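You operate a simulated robot arm through the tools that you are given. There is no shell and no other tool. Be economical: measure what you need, move in short steps, check, and stop when the job is done.

The job below is to be done with a simulated two-armed robot. You get a single attempt, and the scene is never put back.

## Task
Stack the white box that says "medium" from the top of the side table on top of the white box labelled "soft". Put the clear pot that says "ball" from the top of the side table on the shelf of the side table and the clear pot marked "white" on the top of the wooden table. Fetch the small black cone from the shelf of the side table and stand it on the shelf under the wooden table. Do these in any order. Set down upright: clear pot, small black cone.

It is judged by the outcome, as a careful person would: the job done as asked, and still so three seconds after it is handed in. It fails if anything else is knocked over, pushed out of place, dropped, spilled or broken.

## Robot
Two 7-joint arms with two-finger parallel grippers on one trunk, on a base that drives. Base frame: it is fixed to the floor where the robot stands at the start and does not move with it; the origin is under the middle of the robot, x ahead of it, y to its left, z up; the surface under the hand at the start is at about z = 0.88. Units: m, degrees, N and s.
The left shoulder is at the start at [0.11, 0.169, 1.511], the right one opposite. With the tool pointing down near the work surface each hand reaches from about 0.4 to 0.72 m from the robot's upright axis, wherever it stands, measured 20 degrees to its own side. Places, roughly: shelf of the side table [0.7, 0.1, 0.6]; shelf under the wooden table [4, -1.3, 0.3]; small black cone (6x6x13 cm) [0.8, 0.3, 0.6]; top of the wooden table [4, -1.3, 0.8]. Payload 1.57 kg a hand.
Tool frame (each hand has its own): the origin (TCP) lies between the finger pads and is the grasp point; the fingertips stand 0.03 m ahead of it; z points along the fingers, y is the line along which they close. Largest opening 0.08 m; finger width 0.017, thickness 0.012; the body of the gripper, 0.04 by 0.082 m, starts 0.08 m behind the TCP.
Orientation is told as [roll, pitch, yaw] about the base's x, y, z axes, in that order, counted from this pose: with the fingers straight down and closing along the base's y, the tool's x points along the base's -x, its y along +y and its z along -z.

## Interface
- The arms move only by the tool jog_arm. It takes "left_deltas", "right_deltas" or both (then of equal length, played together; a hand with none holds still); each is text: rows parted by semicolons, each of 7 numbers parted by spaces: the shift along the tool's x, y, z in m, then the turn, a rotation vector about the tool's x, y, z in degrees, then the finger opening in m, from 0 to 0.08. In form: dx dy dz ax ay az gripper; .... A call has 1 to 20 rows; each row is the pose to reach, as a shift and turn from the pose commanded when the call began, along the tool's axes at that moment. Each row takes 0.2 s and may step no farther than 0.05 m and 8.6 degrees from the row before; otherwise, or with a gripper value out of range, the whole call is refused. A pose out of reach is approached as far as the arm can. The call stops where the force on the tool passes 40 N (or 10 N more than at its start, if that is more) or the arm is blocked; 0.2 s more then pass. The fingers move at their own pace (about 0.072 m/s each) and stop on an object; they squeeze with about 33 N. The grip force told is the motor's: it shows also when the fingers shut on nothing. Time passes only in rows, and 0.2 s behind the last, so rows that repeat a pose let the fingers close. The reply holds the time, the measured pose of the TCP, the force on the tool along the base axes, the opening and the grip force, in the units named above and with some noise, with the torque about the TCP (base axes, N m) and any sound that the robot's microphone picked up, and new pictures: "pictures" is both (left out), scene, wrist or none (wrist: the cameras of the hands that moved).
- Cameras (640 x 400 px; columns grow to the right, rows downward): "scene" is now at [0.1418, -0.0064, 1.6927]; the picture's right is [0.02, -1.00, 0.00], its down [-0.84, -0.02, -0.55] and it looks along [0.55, 0.01, -0.84] (base axes); focal length 279 px, centre (320, 200). "left" rides on the left gripper at [0.072, 0.007, -0.122] in its tool frame; the picture's right is [-0.09, 1.00, 0.00], its down [-0.84, -0.08, -0.54] and it looks along [-0.54, -0.05, 0.84] (tool axes); focal length 238 px, centre (320, 200). "right" rides on the right gripper at [0.072, -0.007, -0.122] in its tool frame; the picture's right is [0.09, 1.00, 0.00], its down [-0.84, 0.08, -0.54] and it looks along [-0.54, 0.05, 0.84] (tool axes); focal length 238 px, centre (320, 200).
- slide_trunk(by): slides the trunk up (or, below 0, down) by that many m; the arms and the scene camera ride with it, the base frame stays. It gives what a move gives, with no picture.
- drive_base(legs): drives the robot by 1 to 6 legs, each [ahead, left, turn to the left] in m, m and degrees, along the robot's own axes; the way and the turn of a leg run together, so that a leg with both is an arc; at most 1.5 m and 180 degrees a leg. The arms and the cameras ride along, it lands a little off, and it stops where it bumps. It gives what a move gives, and a new picture of the scene camera.
- turn_head(pan, tilt): turns the head with the scene camera to pan (to the left, within 86 degrees either way) and tilt (down, from -29 to 69), counted from straight ahead of the robot. It gives what a move gives, and a new picture of the scene camera.
- measure_at(camera, pixels): there is no depth. For up to 12 entries [column, row, z] of the newest picture of that camera ("zoom" is the newest enlarged one), the place [x, y] in the base frame at which the ray of that pixel passes the height z, good to about 0.002 m, but the place of the scene camera against the robot may be out by one fixed shift of up to 0.018 m in any direction. No time passes.
- inspect(camera, box): a new picture of the part [left, top, right, bottom] of that camera's present view, enlarged. No time passes.
- finish_job(): hands the job in; it is judged then, once.

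Keep the steps short. Do not move on a guess: measure, check each grasp and each placing, and mend mistakes. In all there are 110 turns and 260 pictures (those below and enlarged ones count). Leave the grippers open and the arms clear of the work at the hand-in unless told otherwise, and finish with a single line.

The tools are called after ">>>" as name(argument=value, ...) on one line, values as JSON. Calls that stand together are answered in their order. jog_arm: Moves the arms, as the interface text tells. Its arguments: {"type":"object","properties":{"left_deltas":{"type":"string"},"right_deltas":{"type":"string"},"pictures":{"type":"string","enum":["both","scene","wrist","none"]}},"required":[]} The other tools are called the same way: slide_trunk (by) slides the trunk up or down; drive_base (legs) drives the base; turn_head (pan, tilt) turns the head that bears the scene camera; measure_at (camera, pixels) gives the place at which the rays of pixels pass given heights; inspect (camera, box) takes an enlarged picture of a part of a camera's view; finish_job () hands the job in.

At the start:

```text
time: 0.0
left_tool_pos: [0.5873, 0.4016, 1.0798]
left_orientation: [0.0, 0.0, 0.1]
left_wrist_force: [-0.6, 0.4, -0.9]
left_wrist_torque: [0.04, -0.01, 0.02]
left_gripper_width: 0.0798
left_finger_force: 0.1
right_tool_pos: [0.6817, -0.2296, 1.1646]
right_orientation: [0.0, 0.0, -0.1]
right_wrist_force: [-0.4, -0.4, 0.3]
right_wrist_torque: [-0.04, 0.03, 0.04]
right_gripper_width: 0.08
right_finger_force: 0.0
trunk travel left (down, up): [-0.825, 0.065]
robot x, y, heading: [-0.0, 0.0004, -0.1]
head pan, tilt: [1.4, 56.8]
```

scene: 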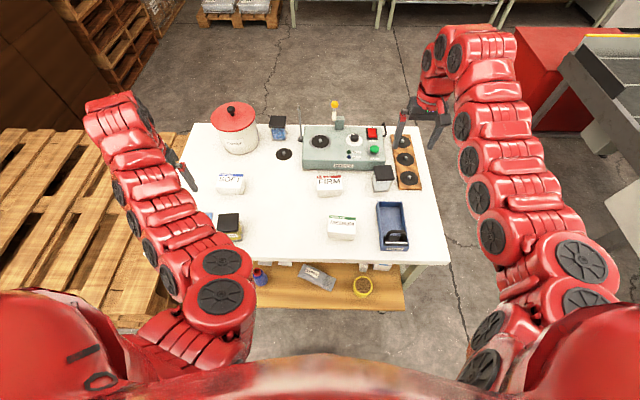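
right: 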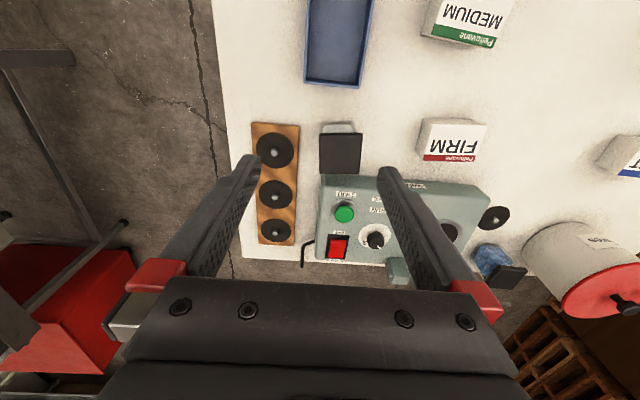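
left: 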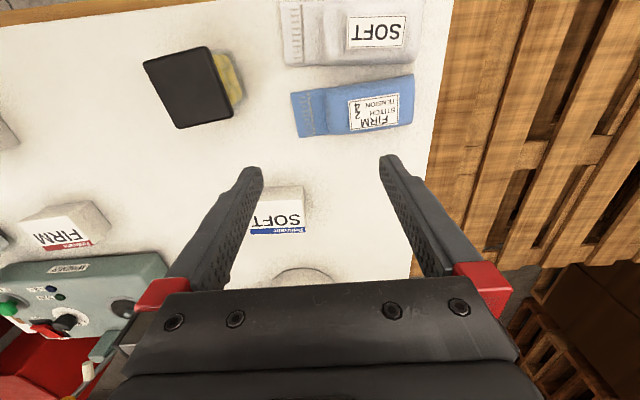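

I see boxes FIRM, SOFT and MEDIUM, and pots with black lids. I'll enlarge parts of the view to read the labels.

>>> inspect(camera="scene", box=[180, 90, 320, 250])

>>> inspect(camera="scene", box=[300, 90, 440, 260])

>>> inspect(camera="scene", box=[220, 240, 420, 320])

```text
2.50 times, centred on (250, 170) of scene
```

zoom: 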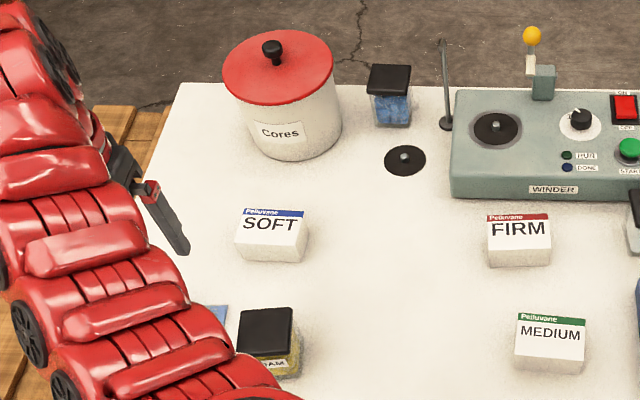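

```text
2.35 times, centred on (370, 175) of scene
```

zoom: 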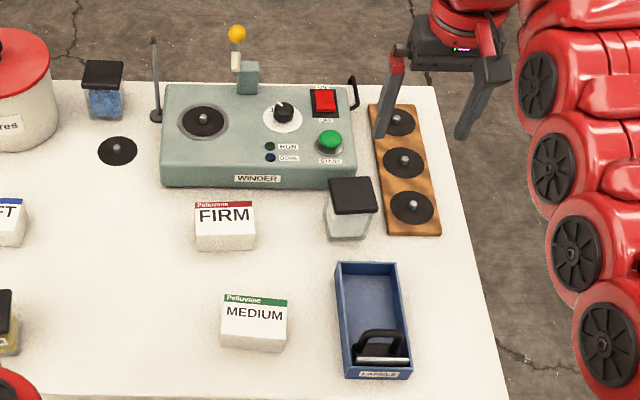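

```text
3.20 times, centred on (320, 280) of scene
```

zoom: 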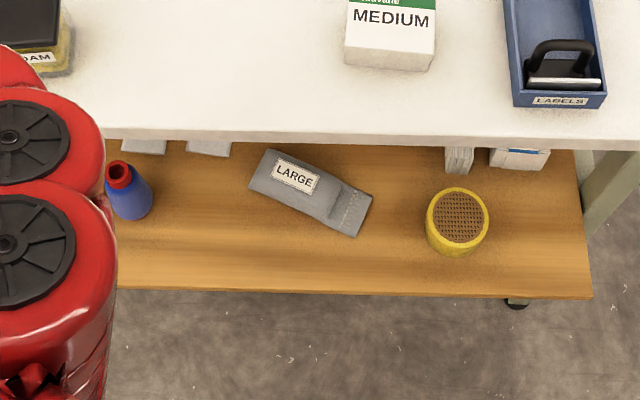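

The labels on the blue and white pots aren't readable yet. I'll look around with the head before driving.

>>> turn_head(pan=-20, tilt=15)

>>> turn_head(pan=-86, tilt=30)

>>> turn_head(pan=86, tilt=30)

```text
time: 1.1
left_tool_pos: [0.5872, 0.4006, 1.0807]
left_orientation: [-0.1, 0.0, 0.0]
left_wrist_force: [-0.6, -0.1, -0.9]
left_wrist_torque: [0.02, 0.0, 0.0]
left_gripper_width: 0.08
left_finger_force: 0.1
right_tool_pos: [0.6835, -0.2304, 1.1637]
right_orientation: [0.0, 0.0, -0.1]
right_wrist_force: [-0.1, -0.3, 0.1]
right_wrist_torque: [-0.01, -0.01, 0.04]
right_gripper_width: 0.0801
right_finger_force: 0.1
trunk travel left (down, up): [-0.825, 0.065]
robot x, y, heading: [0.0041, 0.0005, -0.1]
head pan, tilt: [-20.0, 15.0]
```

scene: 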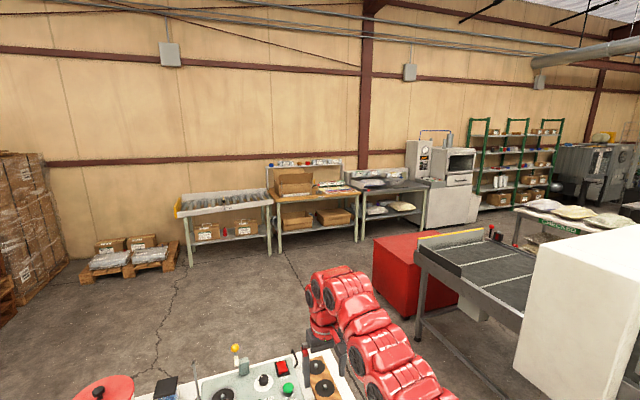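

```text
time: 2.5
left_tool_pos: [0.5874, 0.4013, 1.0811]
left_orientation: [0.0, 0.0, -0.1]
left_wrist_force: [0.2, 1.4, 0.9]
left_wrist_torque: [0.0, 0.02, -0.01]
left_gripper_width: 0.0798
left_finger_force: 0.1
right_tool_pos: [0.6827, -0.2316, 1.1643]
right_orientation: [0.0, 0.0, -0.2]
right_wrist_force: [0.5, -0.1, 0.3]
right_wrist_torque: [-0.03, 0.02, -0.03]
right_gripper_width: 0.0799
right_finger_force: 0.1
trunk travel left (down, up): [-0.825, 0.065]
robot x, y, heading: [0.0008, -0.0015, 0.0]
head pan, tilt: [-85.9, 30.0]
```

scene: 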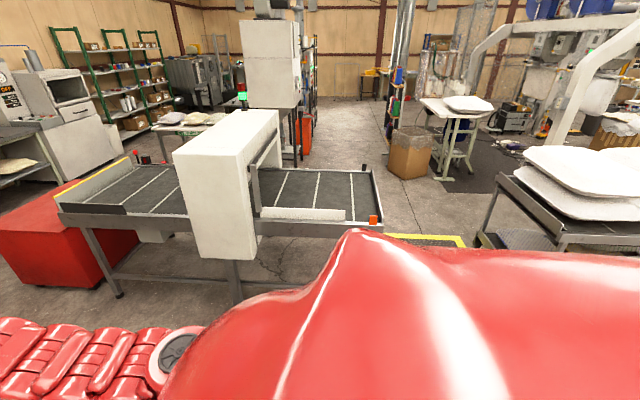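

```text
time: 5.1
left_tool_pos: [0.5868, 0.4021, 1.0813]
left_orientation: [0.0, 0.0, 0.0]
left_wrist_force: [-0.1, 0.4, -0.6]
left_wrist_torque: [0.01, -0.01, 0.04]
left_gripper_width: 0.0799
left_finger_force: 0.1
right_tool_pos: [0.6825, -0.2305, 1.1643]
right_orientation: [0.0, 0.0, -0.1]
right_wrist_force: [-0.6, -0.6, 0.0]
right_wrist_torque: [0.0, 0.02, 0.01]
right_gripper_width: 0.0799
right_finger_force: 0.0
trunk travel left (down, up): [-0.825, 0.065]
robot x, y, heading: [0.0011, 0.0012, 0.5]
head pan, tilt: [85.9, 30.0]
```

scene: 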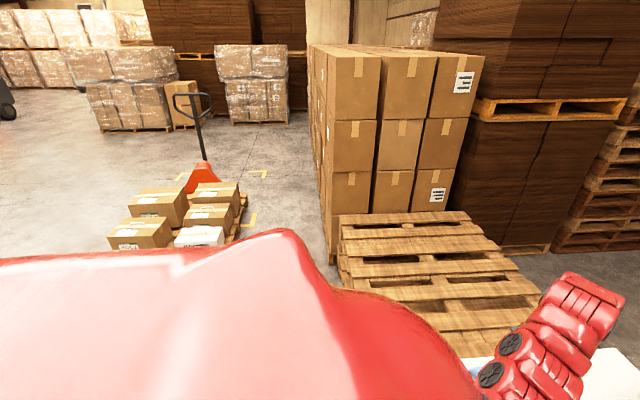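

The wooden table looks like the middle one on the far wall, about columns 270-360. Behind the robot seems free. I'll back up 0.45 m and aim the head forward to see the side table and its shelf.

>>> drive_base(legs=[[-0.45, 0, 0]])

>>> turn_head(pan=0, tilt=45)

```text
time: 7.8
left_tool_pos: [0.1452, 0.4012, 1.0806]
left_orientation: [-0.1, 0.0, 0.0]
left_wrist_force: [-0.6, -0.3, -0.1]
left_wrist_torque: [0.0, -0.03, 0.01]
left_gripper_width: 0.0802
left_finger_force: 0.1
right_tool_pos: [0.2406, -0.2306, 1.164]
right_orientation: [0.0, 0.0, 0.0]
right_wrist_force: [0.7, -0.2, -0.7]
right_wrist_torque: [0.01, 0.0, 0.02]
right_gripper_width: 0.0801
right_finger_force: 0.1
trunk travel left (down, up): [-0.825, 0.065]
robot x, y, heading: [-0.441, 0.0005, -0.0]
head pan, tilt: [85.9, 30.0]
```

scene: 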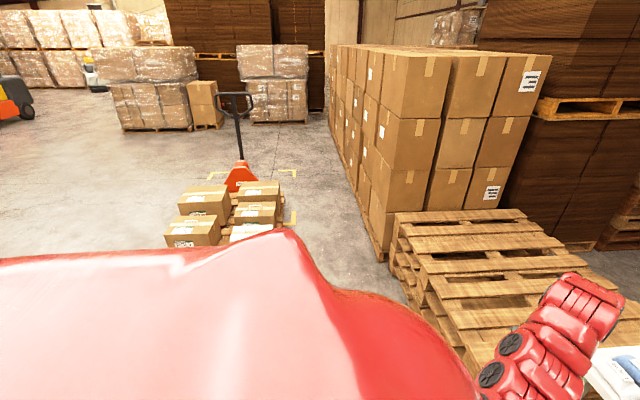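

```text
time: 9.3
left_tool_pos: [0.1436, 0.4007, 1.08]
left_orientation: [0.0, 0.0, -0.1]
left_wrist_force: [-1.1, 0.2, 0.7]
left_wrist_torque: [0.0, -0.01, 0.03]
left_gripper_width: 0.08
left_finger_force: 0.1
right_tool_pos: [0.2393, -0.2309, 1.1636]
right_orientation: [-0.1, 0.0, -0.2]
right_wrist_force: [0.2, 0.7, -0.2]
right_wrist_torque: [0.02, 0.0, 0.0]
right_gripper_width: 0.0802
right_finger_force: 0.0
trunk travel left (down, up): [-0.825, 0.065]
robot x, y, heading: [-0.4424, 0.001, -0.2]
head pan, tilt: [0.0, 45.0]
```

scene: 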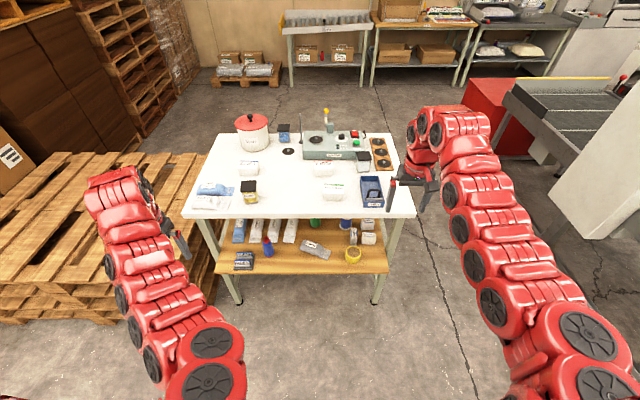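

Now the whole table is in view. I'll enlarge the table top and the shelf.

>>> inspect(camera="scene", box=[190, 105, 300, 215])

>>> inspect(camera="scene", box=[300, 105, 420, 215])

>>> inspect(camera="scene", box=[210, 205, 400, 290])

>>> inspect(camera="scene", box=[360, 0, 490, 100])

```text
3.64 times, centred on (245, 160) of scene
```

zoom: 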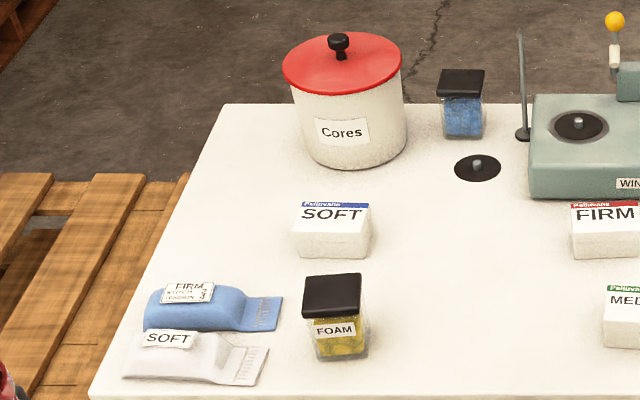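

```text
3.64 times, centred on (360, 160) of scene
```

zoom: 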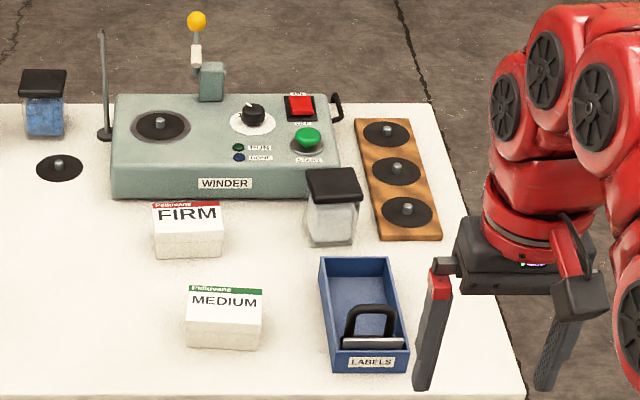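

```text
3.37 times, centred on (305, 248) of scene
```

zoom: 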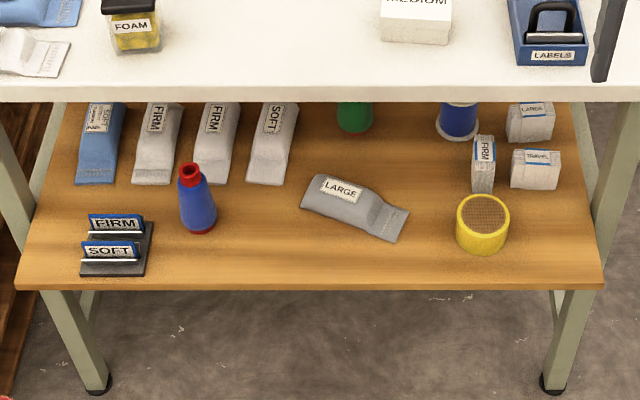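

```text
4.00 times, centred on (425, 50) of scene
```

zoom: 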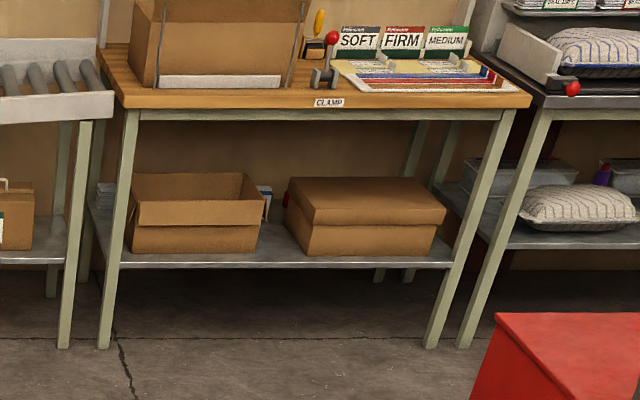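

The cone must be deeper on the shelf. I'll lower the trunk so the camera can see under the top; the hands are at x≈0.15–0.24, in front of the table.

>>> measure_at(camera="scene", pixels=[[183, 213, 0.88], [415, 213, 0.88], [215, 275, 0.6], [388, 273, 0.6], [205, 135, 0.88], [385, 135, 0.88]])

>>> slide_trunk(by=-0.6)

>>> turn_head(pan=0, tilt=25)

```text
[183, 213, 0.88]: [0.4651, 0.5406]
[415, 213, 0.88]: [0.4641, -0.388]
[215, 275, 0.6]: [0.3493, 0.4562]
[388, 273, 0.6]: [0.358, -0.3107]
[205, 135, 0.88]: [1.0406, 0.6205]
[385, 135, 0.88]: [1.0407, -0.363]
```

```text
refused: -0.6 is not a number from -0.4 to 0.4
```

```text
time: 10.2
left_tool_pos: [0.1453, 0.4021, 1.0801]
left_orientation: [0.0, 0.0, -0.1]
left_wrist_force: [0.3, 0.4, 0.7]
left_wrist_torque: [0.01, 0.0, 0.02]
left_gripper_width: 0.0803
left_finger_force: 0.1
right_tool_pos: [0.2387, -0.2305, 1.1651]
right_orientation: [0.1, -0.1, -0.2]
right_wrist_force: [0.6, 0.1, 0.6]
right_wrist_torque: [0.01, -0.02, -0.02]
right_gripper_width: 0.0798
right_finger_force: 0.0
trunk travel left (down, up): [-0.825, 0.065]
robot x, y, heading: [-0.4454, -0.0007, -0.1]
head pan, tilt: [0.0, 25.0]
```

scene: 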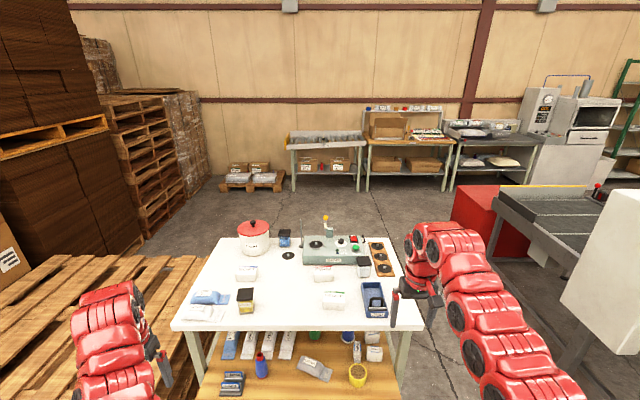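

>>> slide_trunk(by=-0.4)

>>> slide_trunk(by=-0.3)

>>> turn_head(pan=0, tilt=20)

```text
time: 14.0
left_tool_pos: [0.1448, 0.402, 0.6804]
left_orientation: [0.1, 0.0, -0.1]
left_wrist_force: [0.0, 1.0, -0.1]
left_wrist_torque: [0.04, 0.01, -0.03]
left_gripper_width: 0.0801
left_finger_force: 0.1
right_tool_pos: [0.2394, -0.2324, 0.765]
right_orientation: [0.0, 0.0, -0.1]
right_wrist_force: [0.0, -0.9, 0.0]
right_wrist_torque: [0.02, 0.04, 0.03]
right_gripper_width: 0.08
right_finger_force: 0.1
trunk travel left (down, up): [-0.425, 0.465]
robot x, y, heading: [-0.4406, -0.0017, -0.4]
head pan, tilt: [0.0, 25.0]
```

```text
time: 17.0
left_tool_pos: [0.1452, 0.4016, 0.382]
left_orientation: [0.0, 0.0, -0.1]
left_wrist_force: [-0.1, -1.1, 0.3]
left_wrist_torque: [0.04, 0.06, -0.04]
left_gripper_width: 0.08
left_finger_force: 0.1
right_tool_pos: [0.2395, -0.2318, 0.4639]
right_orientation: [-0.1, 0.1, 0.0]
right_wrist_force: [0.6, 0.0, 1.0]
right_wrist_torque: [0.02, -0.03, -0.01]
right_gripper_width: 0.0801
right_finger_force: 0.0
trunk travel left (down, up): [-0.125, 0.765]
robot x, y, heading: [-0.4377, -0.001, -0.3]
head pan, tilt: [0.0, 25.0]
```

```text
time: 17.7
left_tool_pos: [0.1439, 0.4016, 0.3807]
left_orientation: [0.0, 0.0, -0.1]
left_wrist_force: [0.5, 0.1, -0.4]
left_wrist_torque: [-0.01, 0.02, -0.03]
left_gripper_width: 0.0799
left_finger_force: 0.0
right_tool_pos: [0.2396, -0.231, 0.4641]
right_orientation: [0.0, 0.0, -0.1]
right_wrist_force: [-0.1, 0.1, -0.6]
right_wrist_torque: [-0.02, 0.02, -0.02]
right_gripper_width: 0.0802
right_finger_force: 0.0
trunk travel left (down, up): [-0.125, 0.765]
robot x, y, heading: [-0.445, -0.0017, -0.3]
head pan, tilt: [0.0, 20.0]
```

scene: 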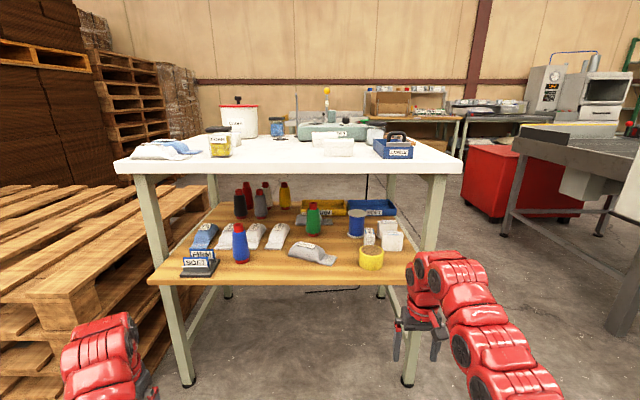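

>>> inspect(camera="scene", box=[145, 160, 305, 280])

>>> inspect(camera="scene", box=[270, 160, 430, 280])

>>> inspect(camera="scene", box=[240, 80, 440, 170])

```text
3.33 times, centred on (225, 220) of scene
```

zoom: 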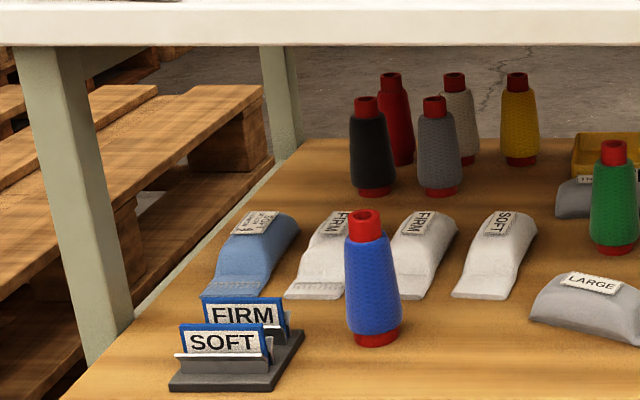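

```text
3.33 times, centred on (350, 220) of scene
```

zoom: 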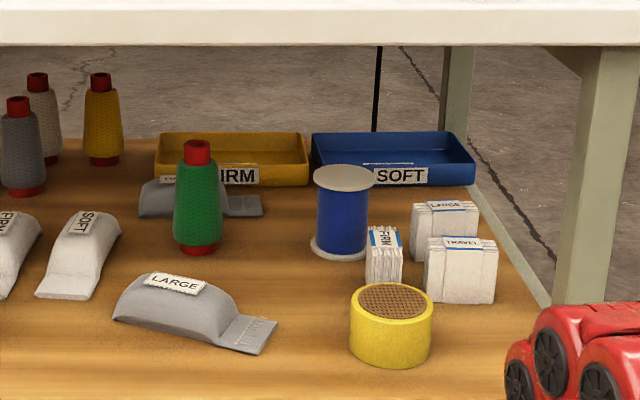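

```text
3.20 times, centred on (340, 125) of scene
```

zoom: 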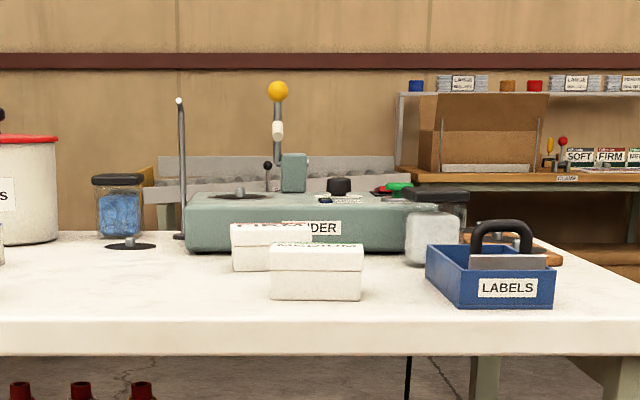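

The black cone is behind the blue one, at about (240,217) at its base. I'll measure it, its neighbours, and the shelf edge at several heights to fix the shelf height.

>>> measure_at(camera="scene", pixels=[[280, 284, 0.6], [280, 284, 0.55], [280, 284, 0.5], [240, 217, 0.55], [261, 217, 0.55], [240, 262, 0.55], [150, 282, 0.55], [405, 284, 0.55], [116, 172, 0.88], [462, 172, 0.88], [240, 217, 0.5], [240, 262, 0.5]])

>>> inspect(camera="scene", box=[210, 175, 300, 275])

```text
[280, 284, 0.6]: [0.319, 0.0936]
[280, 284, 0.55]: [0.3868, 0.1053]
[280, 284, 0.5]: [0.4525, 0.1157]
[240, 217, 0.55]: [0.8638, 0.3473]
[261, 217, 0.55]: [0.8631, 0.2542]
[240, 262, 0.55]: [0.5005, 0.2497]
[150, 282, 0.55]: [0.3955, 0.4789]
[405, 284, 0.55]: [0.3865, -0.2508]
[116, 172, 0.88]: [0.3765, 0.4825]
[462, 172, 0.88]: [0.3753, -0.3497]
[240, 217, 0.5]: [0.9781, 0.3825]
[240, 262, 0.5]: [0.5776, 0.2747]
```

```text
4.00 times, centred on (255, 225) of scene
```

zoom: 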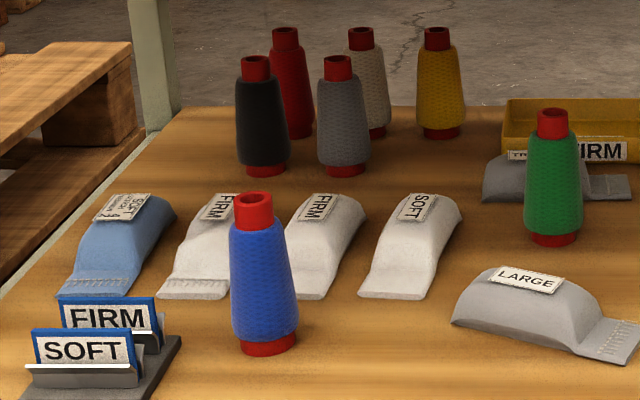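

Shelf height comes out near 0.56 and the black cone is near (0.83, 0.34), with the blue cone in front of it. First I need to read the pot labels. I'll raise the trunk and return to the table.

>>> slide_trunk(by=0.4)

>>> slide_trunk(by=0.32)

>>> drive_base(legs=[[0.44, 0, 0.2]])

>>> turn_head(pan=0, tilt=56)

```text
time: 21.5
left_tool_pos: [0.1435, 0.4006, 0.7805]
left_orientation: [0.0, 0.1, -0.2]
left_wrist_force: [0.4, 0.5, -0.3]
left_wrist_torque: [-0.01, 0.02, 0.01]
left_gripper_width: 0.0801
left_finger_force: 0.1
right_tool_pos: [0.2391, -0.2306, 0.8647]
right_orientation: [0.0, 0.0, 0.0]
right_wrist_force: [0.0, 0.0, -0.8]
right_wrist_torque: [-0.02, 0.0, 0.02]
right_gripper_width: 0.0802
right_finger_force: 0.0
trunk travel left (down, up): [-0.525, 0.365]
robot x, y, heading: [-0.4407, 0.0034, -0.3]
head pan, tilt: [0.0, 20.0]
```

```text
time: 24.7
left_tool_pos: [0.1457, 0.4011, 1.1011]
left_orientation: [0.0, 0.1, -0.2]
left_wrist_force: [0.8, -0.7, -0.1]
left_wrist_torque: [0.0, 0.0, -0.01]
left_gripper_width: 0.0798
left_finger_force: 0.2
right_tool_pos: [0.2388, -0.2311, 1.1859]
right_orientation: [0.0, 0.0, -0.1]
right_wrist_force: [0.5, 0.9, -0.4]
right_wrist_torque: [0.0, 0.0, 0.0]
right_gripper_width: 0.0801
right_finger_force: 0.0
trunk travel left (down, up): [-0.845, 0.045]
robot x, y, heading: [-0.4414, -0.0022, -0.3]
head pan, tilt: [0.0, 20.0]
```

```text
time: 27.3
left_tool_pos: [0.5807, 0.3997, 1.1021]
left_orientation: [0.0, 0.0, -0.2]
left_wrist_force: [0.6, -0.1, -0.2]
left_wrist_torque: [0.01, -0.02, 0.0]
left_gripper_width: 0.0801
left_finger_force: 0.2
right_tool_pos: [0.6752, -0.2326, 1.1853]
right_orientation: [0.0, 0.1, -0.2]
right_wrist_force: [0.2, -0.4, -0.3]
right_wrist_torque: [0.03, -0.03, 0.01]
right_gripper_width: 0.0801
right_finger_force: 0.2
trunk travel left (down, up): [-0.845, 0.045]
robot x, y, heading: [-0.0072, 0.0021, 0.1]
head pan, tilt: [0.0, 20.0]
```

scene: 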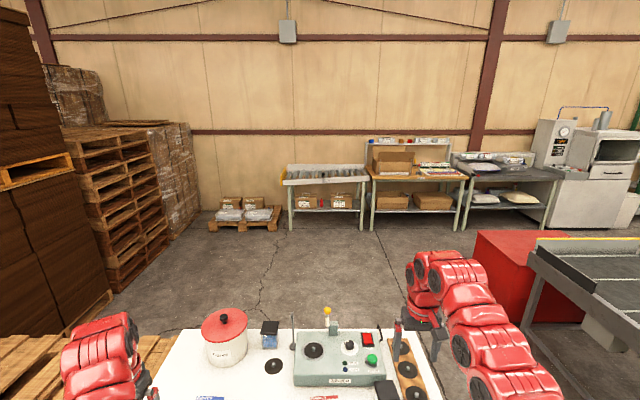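

```text
time: 28.4
left_tool_pos: [0.5811, 0.3999, 1.1011]
left_orientation: [-0.1, -0.1, -0.1]
left_wrist_force: [0.9, -0.8, -0.2]
left_wrist_torque: [0.01, -0.02, 0.0]
left_gripper_width: 0.0803
left_finger_force: 0.0
right_tool_pos: [0.6744, -0.2329, 1.1857]
right_orientation: [0.1, 0.0, -0.3]
right_wrist_force: [0.0, 0.5, -0.3]
right_wrist_torque: [-0.01, 0.02, 0.02]
right_gripper_width: 0.08
right_finger_force: 0.0
trunk travel left (down, up): [-0.845, 0.045]
robot x, y, heading: [-0.0048, -0.0015, 0.1]
head pan, tilt: [0.0, 56.0]
```

scene: 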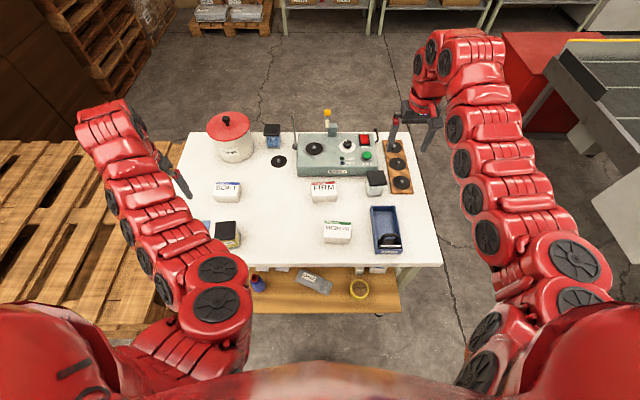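

I'll measure the pots and boxes here.

>>> measure_at(camera="scene", pixels=[[376, 177, 0.97], [376, 195, 0.88], [272, 129, 0.97], [273, 148, 0.88], [336, 230, 0.93], [324, 188, 0.93], [228, 188, 0.93], [226, 232, 0.97], [338, 244, 0.88]])

>>> inspect(camera="scene", box=[295, 155, 415, 255])

>>> inspect(camera="scene", box=[200, 110, 310, 210])

```text
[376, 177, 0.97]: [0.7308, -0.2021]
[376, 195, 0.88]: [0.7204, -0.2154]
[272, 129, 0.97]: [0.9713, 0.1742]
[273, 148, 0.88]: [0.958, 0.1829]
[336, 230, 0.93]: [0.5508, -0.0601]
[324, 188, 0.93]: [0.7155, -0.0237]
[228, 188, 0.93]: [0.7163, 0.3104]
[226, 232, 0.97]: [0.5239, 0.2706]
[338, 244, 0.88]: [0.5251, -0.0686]
```

```text
4.00 times, centred on (355, 205) of scene
```

zoom: 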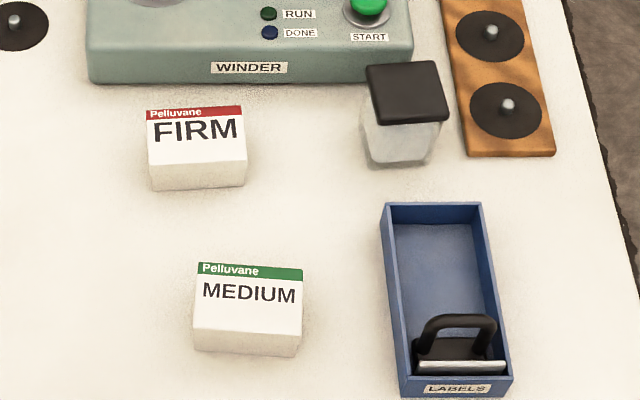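

```text
4.00 times, centred on (255, 160) of scene
```

zoom: 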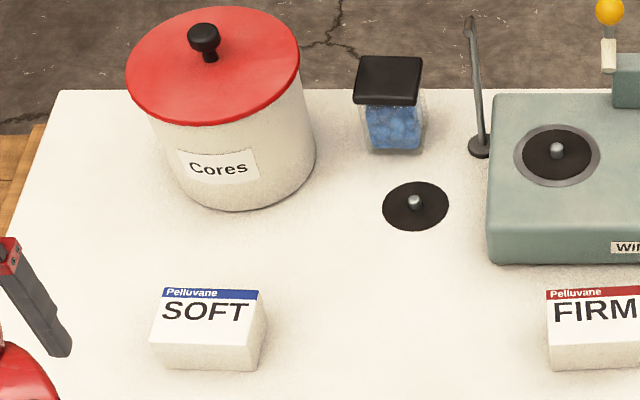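

The camera shift matters, so I'll localise with the wrist cameras, using the current views of both hands.

>>> inspect(camera="right", box=[200, 0, 520, 200])

>>> inspect(camera="left", box=[100, 100, 420, 300])

```text
2.00 times, centred on (360, 100) of right
```

zoom: 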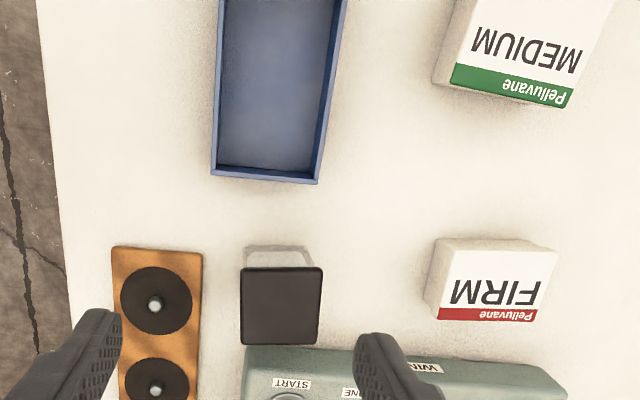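

```text
2.00 times, centred on (260, 200) of left
```

zoom: 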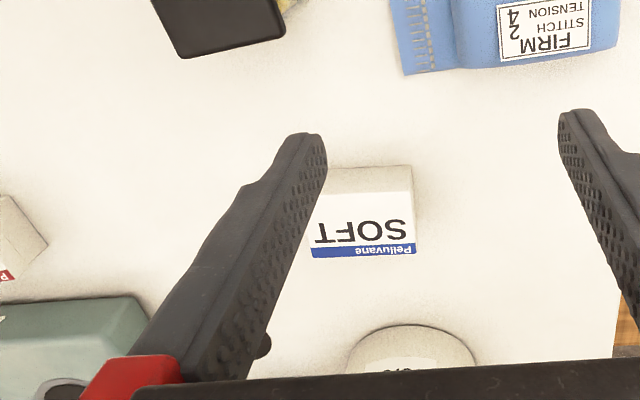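

The white pot's lid spans (320,135) to (361,172) in the right camera. I'll measure it there, along with the FIRM, MEDIUM and SOFT boxes.

>>> measure_at(camera="right", pixels=[[320, 135, 0.97], [361, 134, 0.97], [322, 172, 0.97], [359, 171, 0.97], [322, 125, 0.88], [357, 125, 0.88], [437, 33, 0.93], [484, 53, 0.93], [430, 41, 0.88]])

>>> measure_at(camera="left", pixels=[[255, 229, 0.925], [308, 227, 0.925], [306, 195, 0.925], [306, 183, 0.88]])

```text
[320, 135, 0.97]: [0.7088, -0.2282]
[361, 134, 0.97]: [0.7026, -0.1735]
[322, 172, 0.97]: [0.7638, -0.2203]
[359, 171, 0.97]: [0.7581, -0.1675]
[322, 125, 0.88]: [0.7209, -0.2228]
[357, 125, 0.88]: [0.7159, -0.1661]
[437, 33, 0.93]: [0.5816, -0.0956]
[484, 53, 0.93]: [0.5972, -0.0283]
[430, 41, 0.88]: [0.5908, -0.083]
```

```text
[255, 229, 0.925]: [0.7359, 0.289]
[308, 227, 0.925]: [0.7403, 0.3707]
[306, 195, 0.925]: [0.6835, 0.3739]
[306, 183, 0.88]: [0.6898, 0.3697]
```

Pot lid centre is about (0.733, -0.197), turned about 6°. I'll bring the right hand over it pitched 45° forward and yawed 6°, fingers open, stopping high to check.

>>> jog_arm(right_deltas="-0.004 0.005 0.012 -0.34 -6.42 -0.81 0.08; -0.008 0.010 0.024 -0.67 -12.85 -1.63 0.08; -0.012 0.015 0.036 -1.01 -19.27 -2.44 0.08; -0.016 0.020 0.048 -1.35 -25.7 -3.25 0.08; -0.02 0.025 0.06 -1.69 -32.1 -4.06 0.08; -0.023 0.03 0.072 -2.02 -38.5 -4.88 0.08; -0.0255 0.034 0.08 -2.36 -44.97 -5.69 0.08")

```text
time: 29.9
left_tool_pos: [0.5811, 0.3995, 1.1006]
left_orientation: [0.0, 0.1, -0.2]
left_wrist_force: [-0.5, -0.5, 0.9]
left_wrist_torque: [-0.01, -0.06, 0.03]
left_gripper_width: 0.0799
left_finger_force: 0.0
right_tool_pos: [0.6998, -0.1989, 1.1046]
right_orientation: [0.0, -45.1, 5.8]
right_wrist_force: [0.6, 0.2, -0.8]
right_wrist_torque: [0.01, -0.01, 0.0]
right_gripper_width: 0.0799
right_finger_force: 0.1
trunk travel left (down, up): [-0.845, 0.045]
robot x, y, heading: [-0.009, -0.0016, -0.1]
head pan, tilt: [0.0, 56.0]
```

scene: 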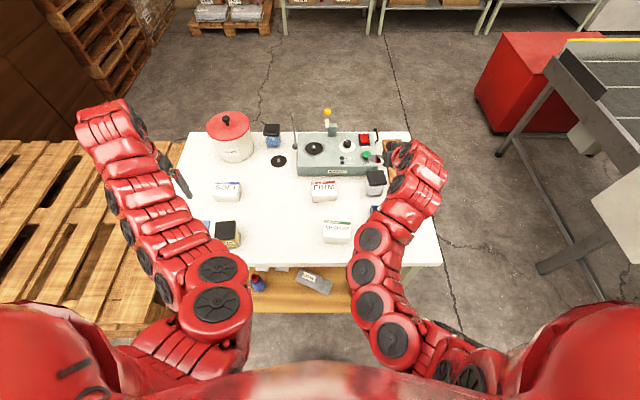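
right: 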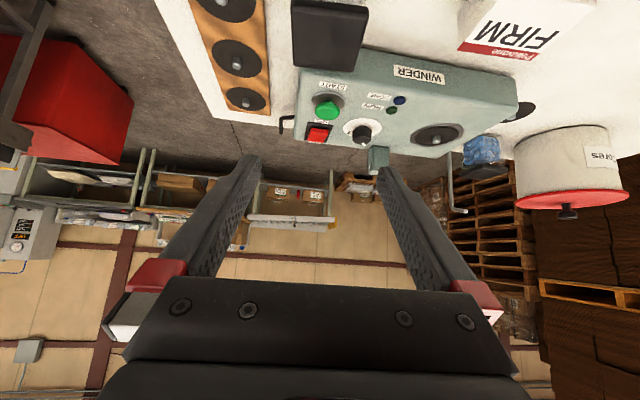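

>>> measure_at(camera="right", pixels=[[299, 65, 0.97], [357, 72, 0.97], [292, 3, 0.97], [367, 10, 0.97], [299, 65, 0.95], [357, 72, 0.95]])

>>> inspect(camera="right", box=[240, 0, 440, 125])

```text
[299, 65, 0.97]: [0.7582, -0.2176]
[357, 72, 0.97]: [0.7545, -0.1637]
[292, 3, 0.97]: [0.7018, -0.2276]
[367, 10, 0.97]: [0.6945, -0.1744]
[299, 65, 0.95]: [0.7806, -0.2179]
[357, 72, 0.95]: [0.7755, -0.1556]
```

```text
3.20 times, centred on (340, 62) of right
```

zoom: 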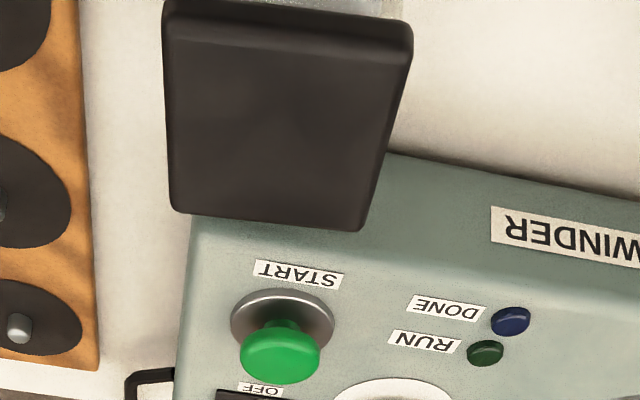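

Lid top is at about z=0.965, centre (0.730, -0.196). I'll descend vertically to TCP z≈0.948 with the fingers open.

>>> jog_arm(right_deltas="0.0224 0 0.0331 0 0 0 0.08; 0.0449 0 0.0662 0 0 0 0.08; 0.0673 0 0.0992 0 0 0 0.08; 0.0785 0 0.1158 0 0 0 0.08; 0.0897 0 0.1323 0 0 0 0.08", pictures="wrist")

```text
time: 31.1
left_tool_pos: [0.5817, 0.3996, 1.1006]
left_orientation: [0.0, 0.0, -0.2]
left_wrist_force: [-0.1, -0.2, -0.6]
left_wrist_torque: [0.02, -0.01, -0.01]
left_gripper_width: 0.0798
left_finger_force: 0.0
right_tool_pos: [0.7309, -0.197, 0.9482]
right_orientation: [0.1, -45.1, 5.7]
right_wrist_force: [0.1, -0.4, -0.1]
right_wrist_torque: [0.01, 0.0, -0.01]
right_gripper_width: 0.0801
right_finger_force: 0.0
trunk travel left (down, up): [-0.845, 0.045]
robot x, y, heading: [-0.0093, 0.0005, -0.0]
head pan, tilt: [0.0, 56.0]
```

right: 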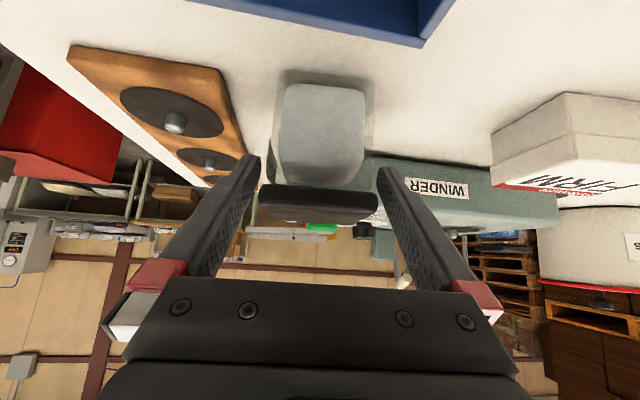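

The pot is centred between the fingers. Closing, then lifting slightly.

>>> jog_arm(right_deltas="0 0 0 0 0 0 0.03; 0 0 0 0 0 0 0.03; 0 0 0 0 0 0 0.03; -0.014 0 -0.014 0 0 0 0.03; -0.036 0 -0.036 0 0 0 0.03; -0.064 0 -0.064 0 0 0 0.03; -0.09 0 -0.09 0 0 0 0.03")

```text
time: 32.8
left_tool_pos: [0.5824, 0.3989, 1.1005]
left_orientation: [0.1, 0.0, -0.3]
left_wrist_force: [-0.1, -0.2, -0.4]
left_wrist_torque: [-0.01, -0.01, 0.01]
left_gripper_width: 0.0799
left_finger_force: 0.1
right_tool_pos: [0.7304, -0.1951, 1.0751]
right_orientation: [0.0, -45.1, 5.8]
right_wrist_force: [-0.4, -0.5, -0.3]
right_wrist_torque: [-0.04, 0.02, -0.01]
right_gripper_width: 0.0612
right_finger_force: 32.9
trunk travel left (down, up): [-0.845, 0.045]
robot x, y, heading: [-0.0019, -0.0031, -0.0]
head pan, tilt: [0.0, 56.0]
```

scene: 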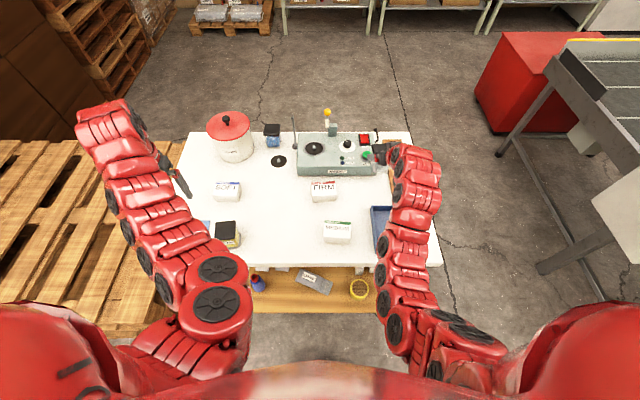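
right: 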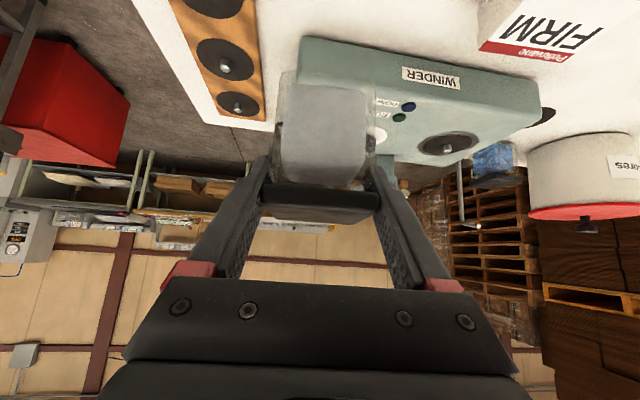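

The pot is held at 0.061 m. To read its back, I'll bring it to my right side with the hand turned left (yaw ≈85°) so its far face points at the head camera.

>>> jog_arm(right_deltas="0.0104 -0.0167 -0.0192 -4.66 0 -4.66 0.03; 0.0208 -0.0335 -0.0385 -9.32 0 -9.32 0.03; 0.0312 -0.0502 -0.0577 -13.98 0 -13.98 0.03; 0.0416 -0.0669 -0.077 -18.63 0 -18.63 0.03; 0.052 -0.0836 -0.0962 -23.29 0 -23.29 0.03; 0.0625 -0.1004 -0.1155 -27.95 0 -27.95 0.03; 0.0729 -0.1171 -0.1347 -32.61 0 -32.61 0.03; 0.0833 -0.1338 -0.1539 -37.27 0 -37.27 0.03; 0.0937 -0.1505 -0.1732 -41.93 0 -41.93 0.03; 0.1041 -0.1673 -0.1924 -46.58 0 -46.58 0.03; 0.1145 -0.184 -0.2117 -51.24 0 -51.24 0.03; 0.1249 -0.2007 -0.2309 -55.9 0 -55.9 0.03", pictures="scene")

```text
time: 35.4
left_tool_pos: [0.5813, 0.3992, 1.1014]
left_orientation: [0.1, 0.0, 0.0]
left_wrist_force: [0.5, -0.7, -0.3]
left_wrist_torque: [0.03, -0.02, -0.02]
left_gripper_width: 0.08
left_finger_force: 0.0
right_tool_pos: [0.5182, -0.3536, 1.0164]
right_orientation: [-0.2, -45.1, 73.7]
right_wrist_force: [-1.0, -1.2, -1.7]
right_wrist_torque: [0.01, -0.02, -0.01]
right_gripper_width: 0.0613
right_finger_force: 32.9
right hand out of reach, approached as far as the arm can: row 9, 10, 11, 12
trunk travel left (down, up): [-0.845, 0.045]
robot x, y, heading: [-0.006, -0.0039, 0.2]
head pan, tilt: [0.0, 56.0]
```

scene: 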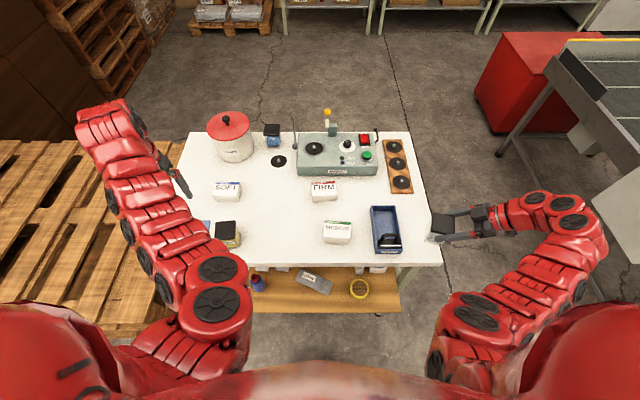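

>>> inspect(camera="scene", box=[400, 190, 500, 260])

```text
5.71 times, centred on (450, 225) of scene
```

zoom: 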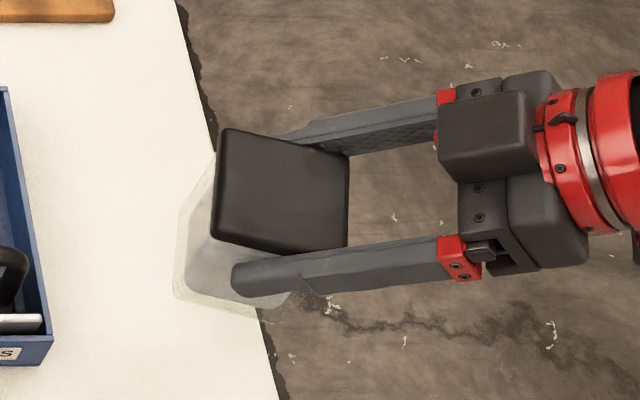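

I see no label on the lid side and the face is too oblique. I'll raise the pot toward camera level and turn it a bit more.

>>> jog_arm(right_deltas="-0.0145 0.011 -0.0244 -1.3 0 -1.3 0.03; -0.029 0.022 -0.0488 -2.6 0 -2.6 0.03; -0.0434 0.033 -0.0733 -4 0 -4 0.03; -0.0578 0.044 -0.0977 -5.3 0 -5.3 0.03; -0.0723 0.055 -0.122 -6.6 0 -6.6 0.03; -0.0868 0.066 -0.1465 -8 0 -8 0.03; -0.1012 0.077 -0.171 -9.3 0 -9.3 0.03; -0.1157 0.0877 -0.1954 -10.6 0 -10.6 0.03", pictures="scene")

```text
time: 37.1
left_tool_pos: [0.5775, 0.3999, 1.1032]
left_orientation: [-0.1, -0.3, 0.0]
left_wrist_force: [-1.4, 0.0, -0.4]
left_wrist_torque: [0.01, -0.03, -0.01]
left_gripper_width: 0.0801
left_finger_force: 0.1
right_tool_pos: [0.3614, -0.2209, 1.2273]
right_orientation: [-0.4, -45.6, 88.0]
right_wrist_force: [-1.8, 5.1, -3.3]
right_wrist_torque: [-0.22, -0.11, -0.15]
right_gripper_width: 0.0612
right_finger_force: 33.0
right hand out of reach, approached as far as the arm can: row 1, 2, 3, 4, 5, 6, 7, 8
trunk travel left (down, up): [-0.845, 0.045]
robot x, y, heading: [-0.0083, 0.0008, 0.1]
head pan, tilt: [0.0, 56.0]
```

scene: 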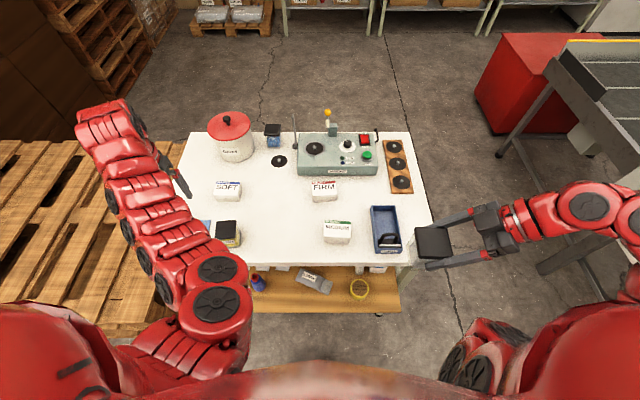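

>>> inspect(camera="scene", box=[380, 205, 480, 275])

```text
5.71 times, centred on (430, 240) of scene
```

zoom: 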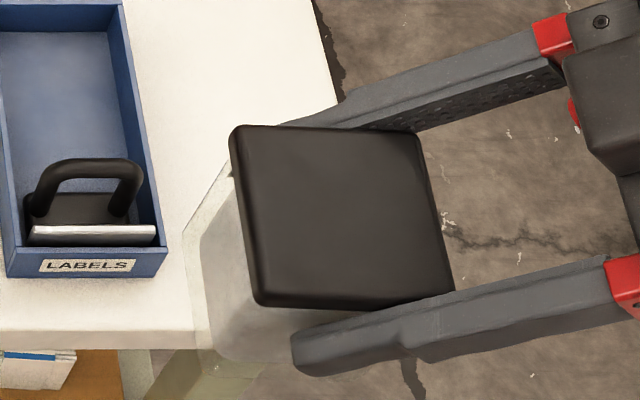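

Still too steep. I'll use the left wrist camera instead: turn the left hand to look right at the pot, nearly level.

>>> jog_arm(left_deltas="0.007 -0.0045 -0.0015 2.67 -3.48 6.44 0.08; 0.0141 -0.0091 -0.003 5.34 -6.95 12.89 0.08; 0.0211 -0.0136 -0.0046 8.01 -10.43 19.33 0.08; 0.0282 -0.0182 -0.0062 10.68 -13.91 25.77 0.08; 0.0352 -0.0227 -0.0077 13.35 -17.39 32.22 0.08; 0.0423 -0.0273 -0.0093 16.01 -20.86 38.66 0.08; 0.0493 -0.0318 -0.0108 18.68 -24.34 45.11 0.08; 0.0564 -0.0364 -0.0124 21.35 -27.82 51.55 0.08; 0.0634 -0.0409 -0.0139 24.02 -31.3 57.99 0.08; 0.0705 -0.0455 -0.0155 26.69 -34.77 64.44 0.08; 0.0775 -0.05 -0.017 29.36 -38.25 70.88 0.08")

```text
time: 39.5
left_tool_pos: [0.4718, 0.344, 1.1028]
left_orientation: [-2.6, -41.1, -66.3]
left_wrist_force: [-0.2, -0.5, 0.4]
left_wrist_torque: [-0.01, 0.03, -0.02]
left_gripper_width: 0.0797
left_finger_force: 0.0
left hand out of reach, approached as far as the arm can: row 1, 2, 3, 4, 8, 9, 10, 11
right_tool_pos: [0.3644, -0.218, 1.224]
right_orientation: [0.0, -45.1, 88.5]
right_wrist_force: [-0.1, -0.7, 0.2]
right_wrist_torque: [0.01, -0.01, 0.0]
right_gripper_width: 0.0611
right_finger_force: 33.2
trunk travel left (down, up): [-0.845, 0.045]
robot x, y, heading: [-0.0062, -0.001, -0.0]
head pan, tilt: [0.0, 56.0]
```

scene: 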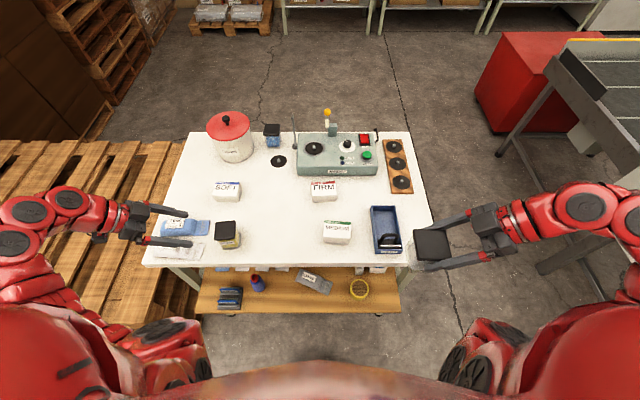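
left: 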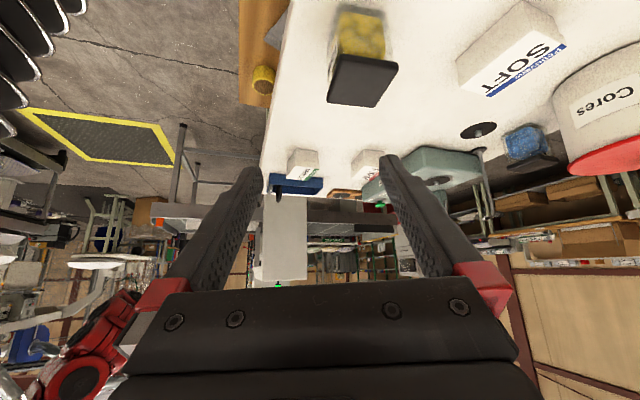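

The pot is just out of view, behind the gripper at left-bottom. I'll move the right hand forward 0.17 m and down 0.12 m so it comes into the left camera's view.

>>> jog_arm(right_deltas="0.016 -0.034 0.018 0 0 0 0.03; 0.032 -0.068 0.036 0 0 0 0.03; 0.049 -0.102 0.053 0 0 0 0.03; 0.065 -0.136 0.071 0 0 0 0.03; 0.081 -0.17 0.089 0 0 0 0.03", pictures="scene")

>>> inspect(camera="left", box=[0, 0, 640, 400])

```text
time: 40.8
left_tool_pos: [0.4705, 0.3437, 1.1033]
left_orientation: [-2.7, -41.1, -66.2]
left_wrist_force: [-0.2, -0.2, -0.4]
left_wrist_torque: [0.01, 0.01, 0.0]
left_gripper_width: 0.08
left_finger_force: 0.1
right_tool_pos: [0.5178, -0.2182, 1.1021]
right_orientation: [-0.1, -44.8, 88.3]
right_wrist_force: [-0.3, 0.7, -0.4]
right_wrist_torque: [-0.03, 0.01, -0.05]
right_gripper_width: 0.0613
right_finger_force: 33.3
right hand out of reach, approached as far as the arm can: row 5
trunk travel left (down, up): [-0.845, 0.045]
robot x, y, heading: [-0.0078, -0.0001, -0.3]
head pan, tilt: [0.0, 56.0]
```

scene: 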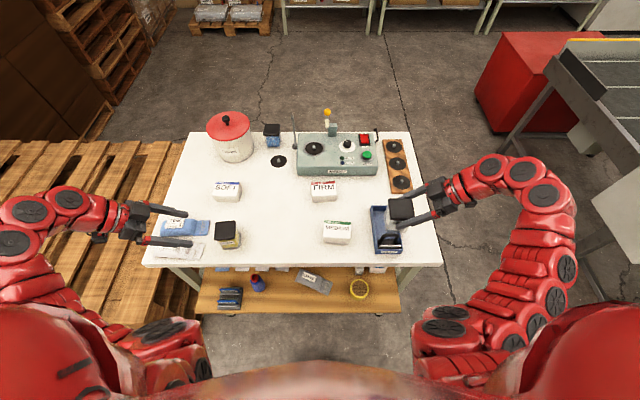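

```text
1.00 times, centred on (320, 200) of left (not enlarged: the box is as wide or as high as the picture)
```

zoom: 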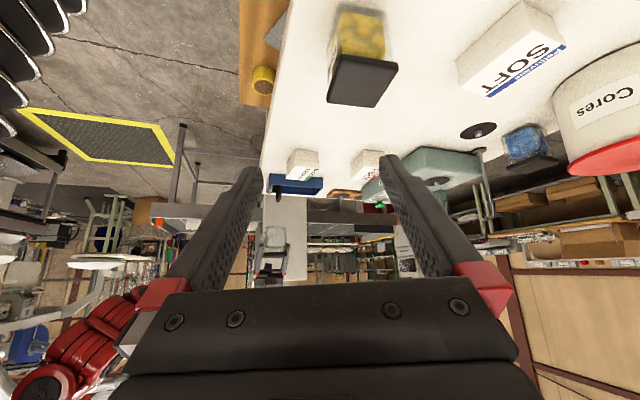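

The pot is visible near (272,250) between the left fingers; I'll enlarge it, plus the blue pot near (525,145).

>>> inspect(camera="left", box=[242, 215, 312, 285])

>>> inspect(camera="left", box=[480, 110, 580, 180])

```text
5.71 times, centred on (277, 250) of left
```

zoom: 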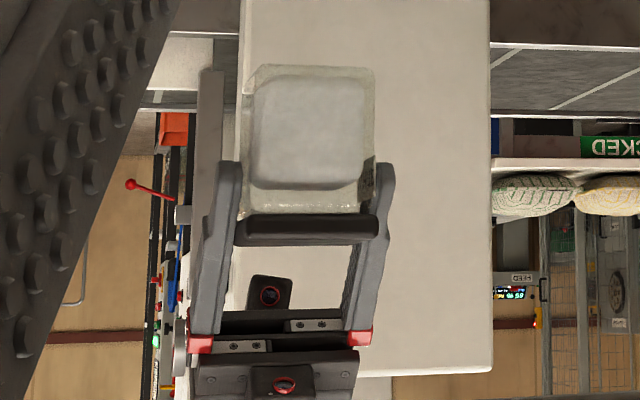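

```text
5.71 times, centred on (530, 145) of left
```

zoom: 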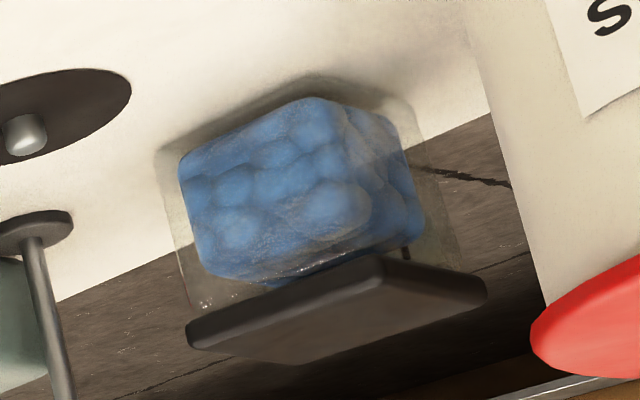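

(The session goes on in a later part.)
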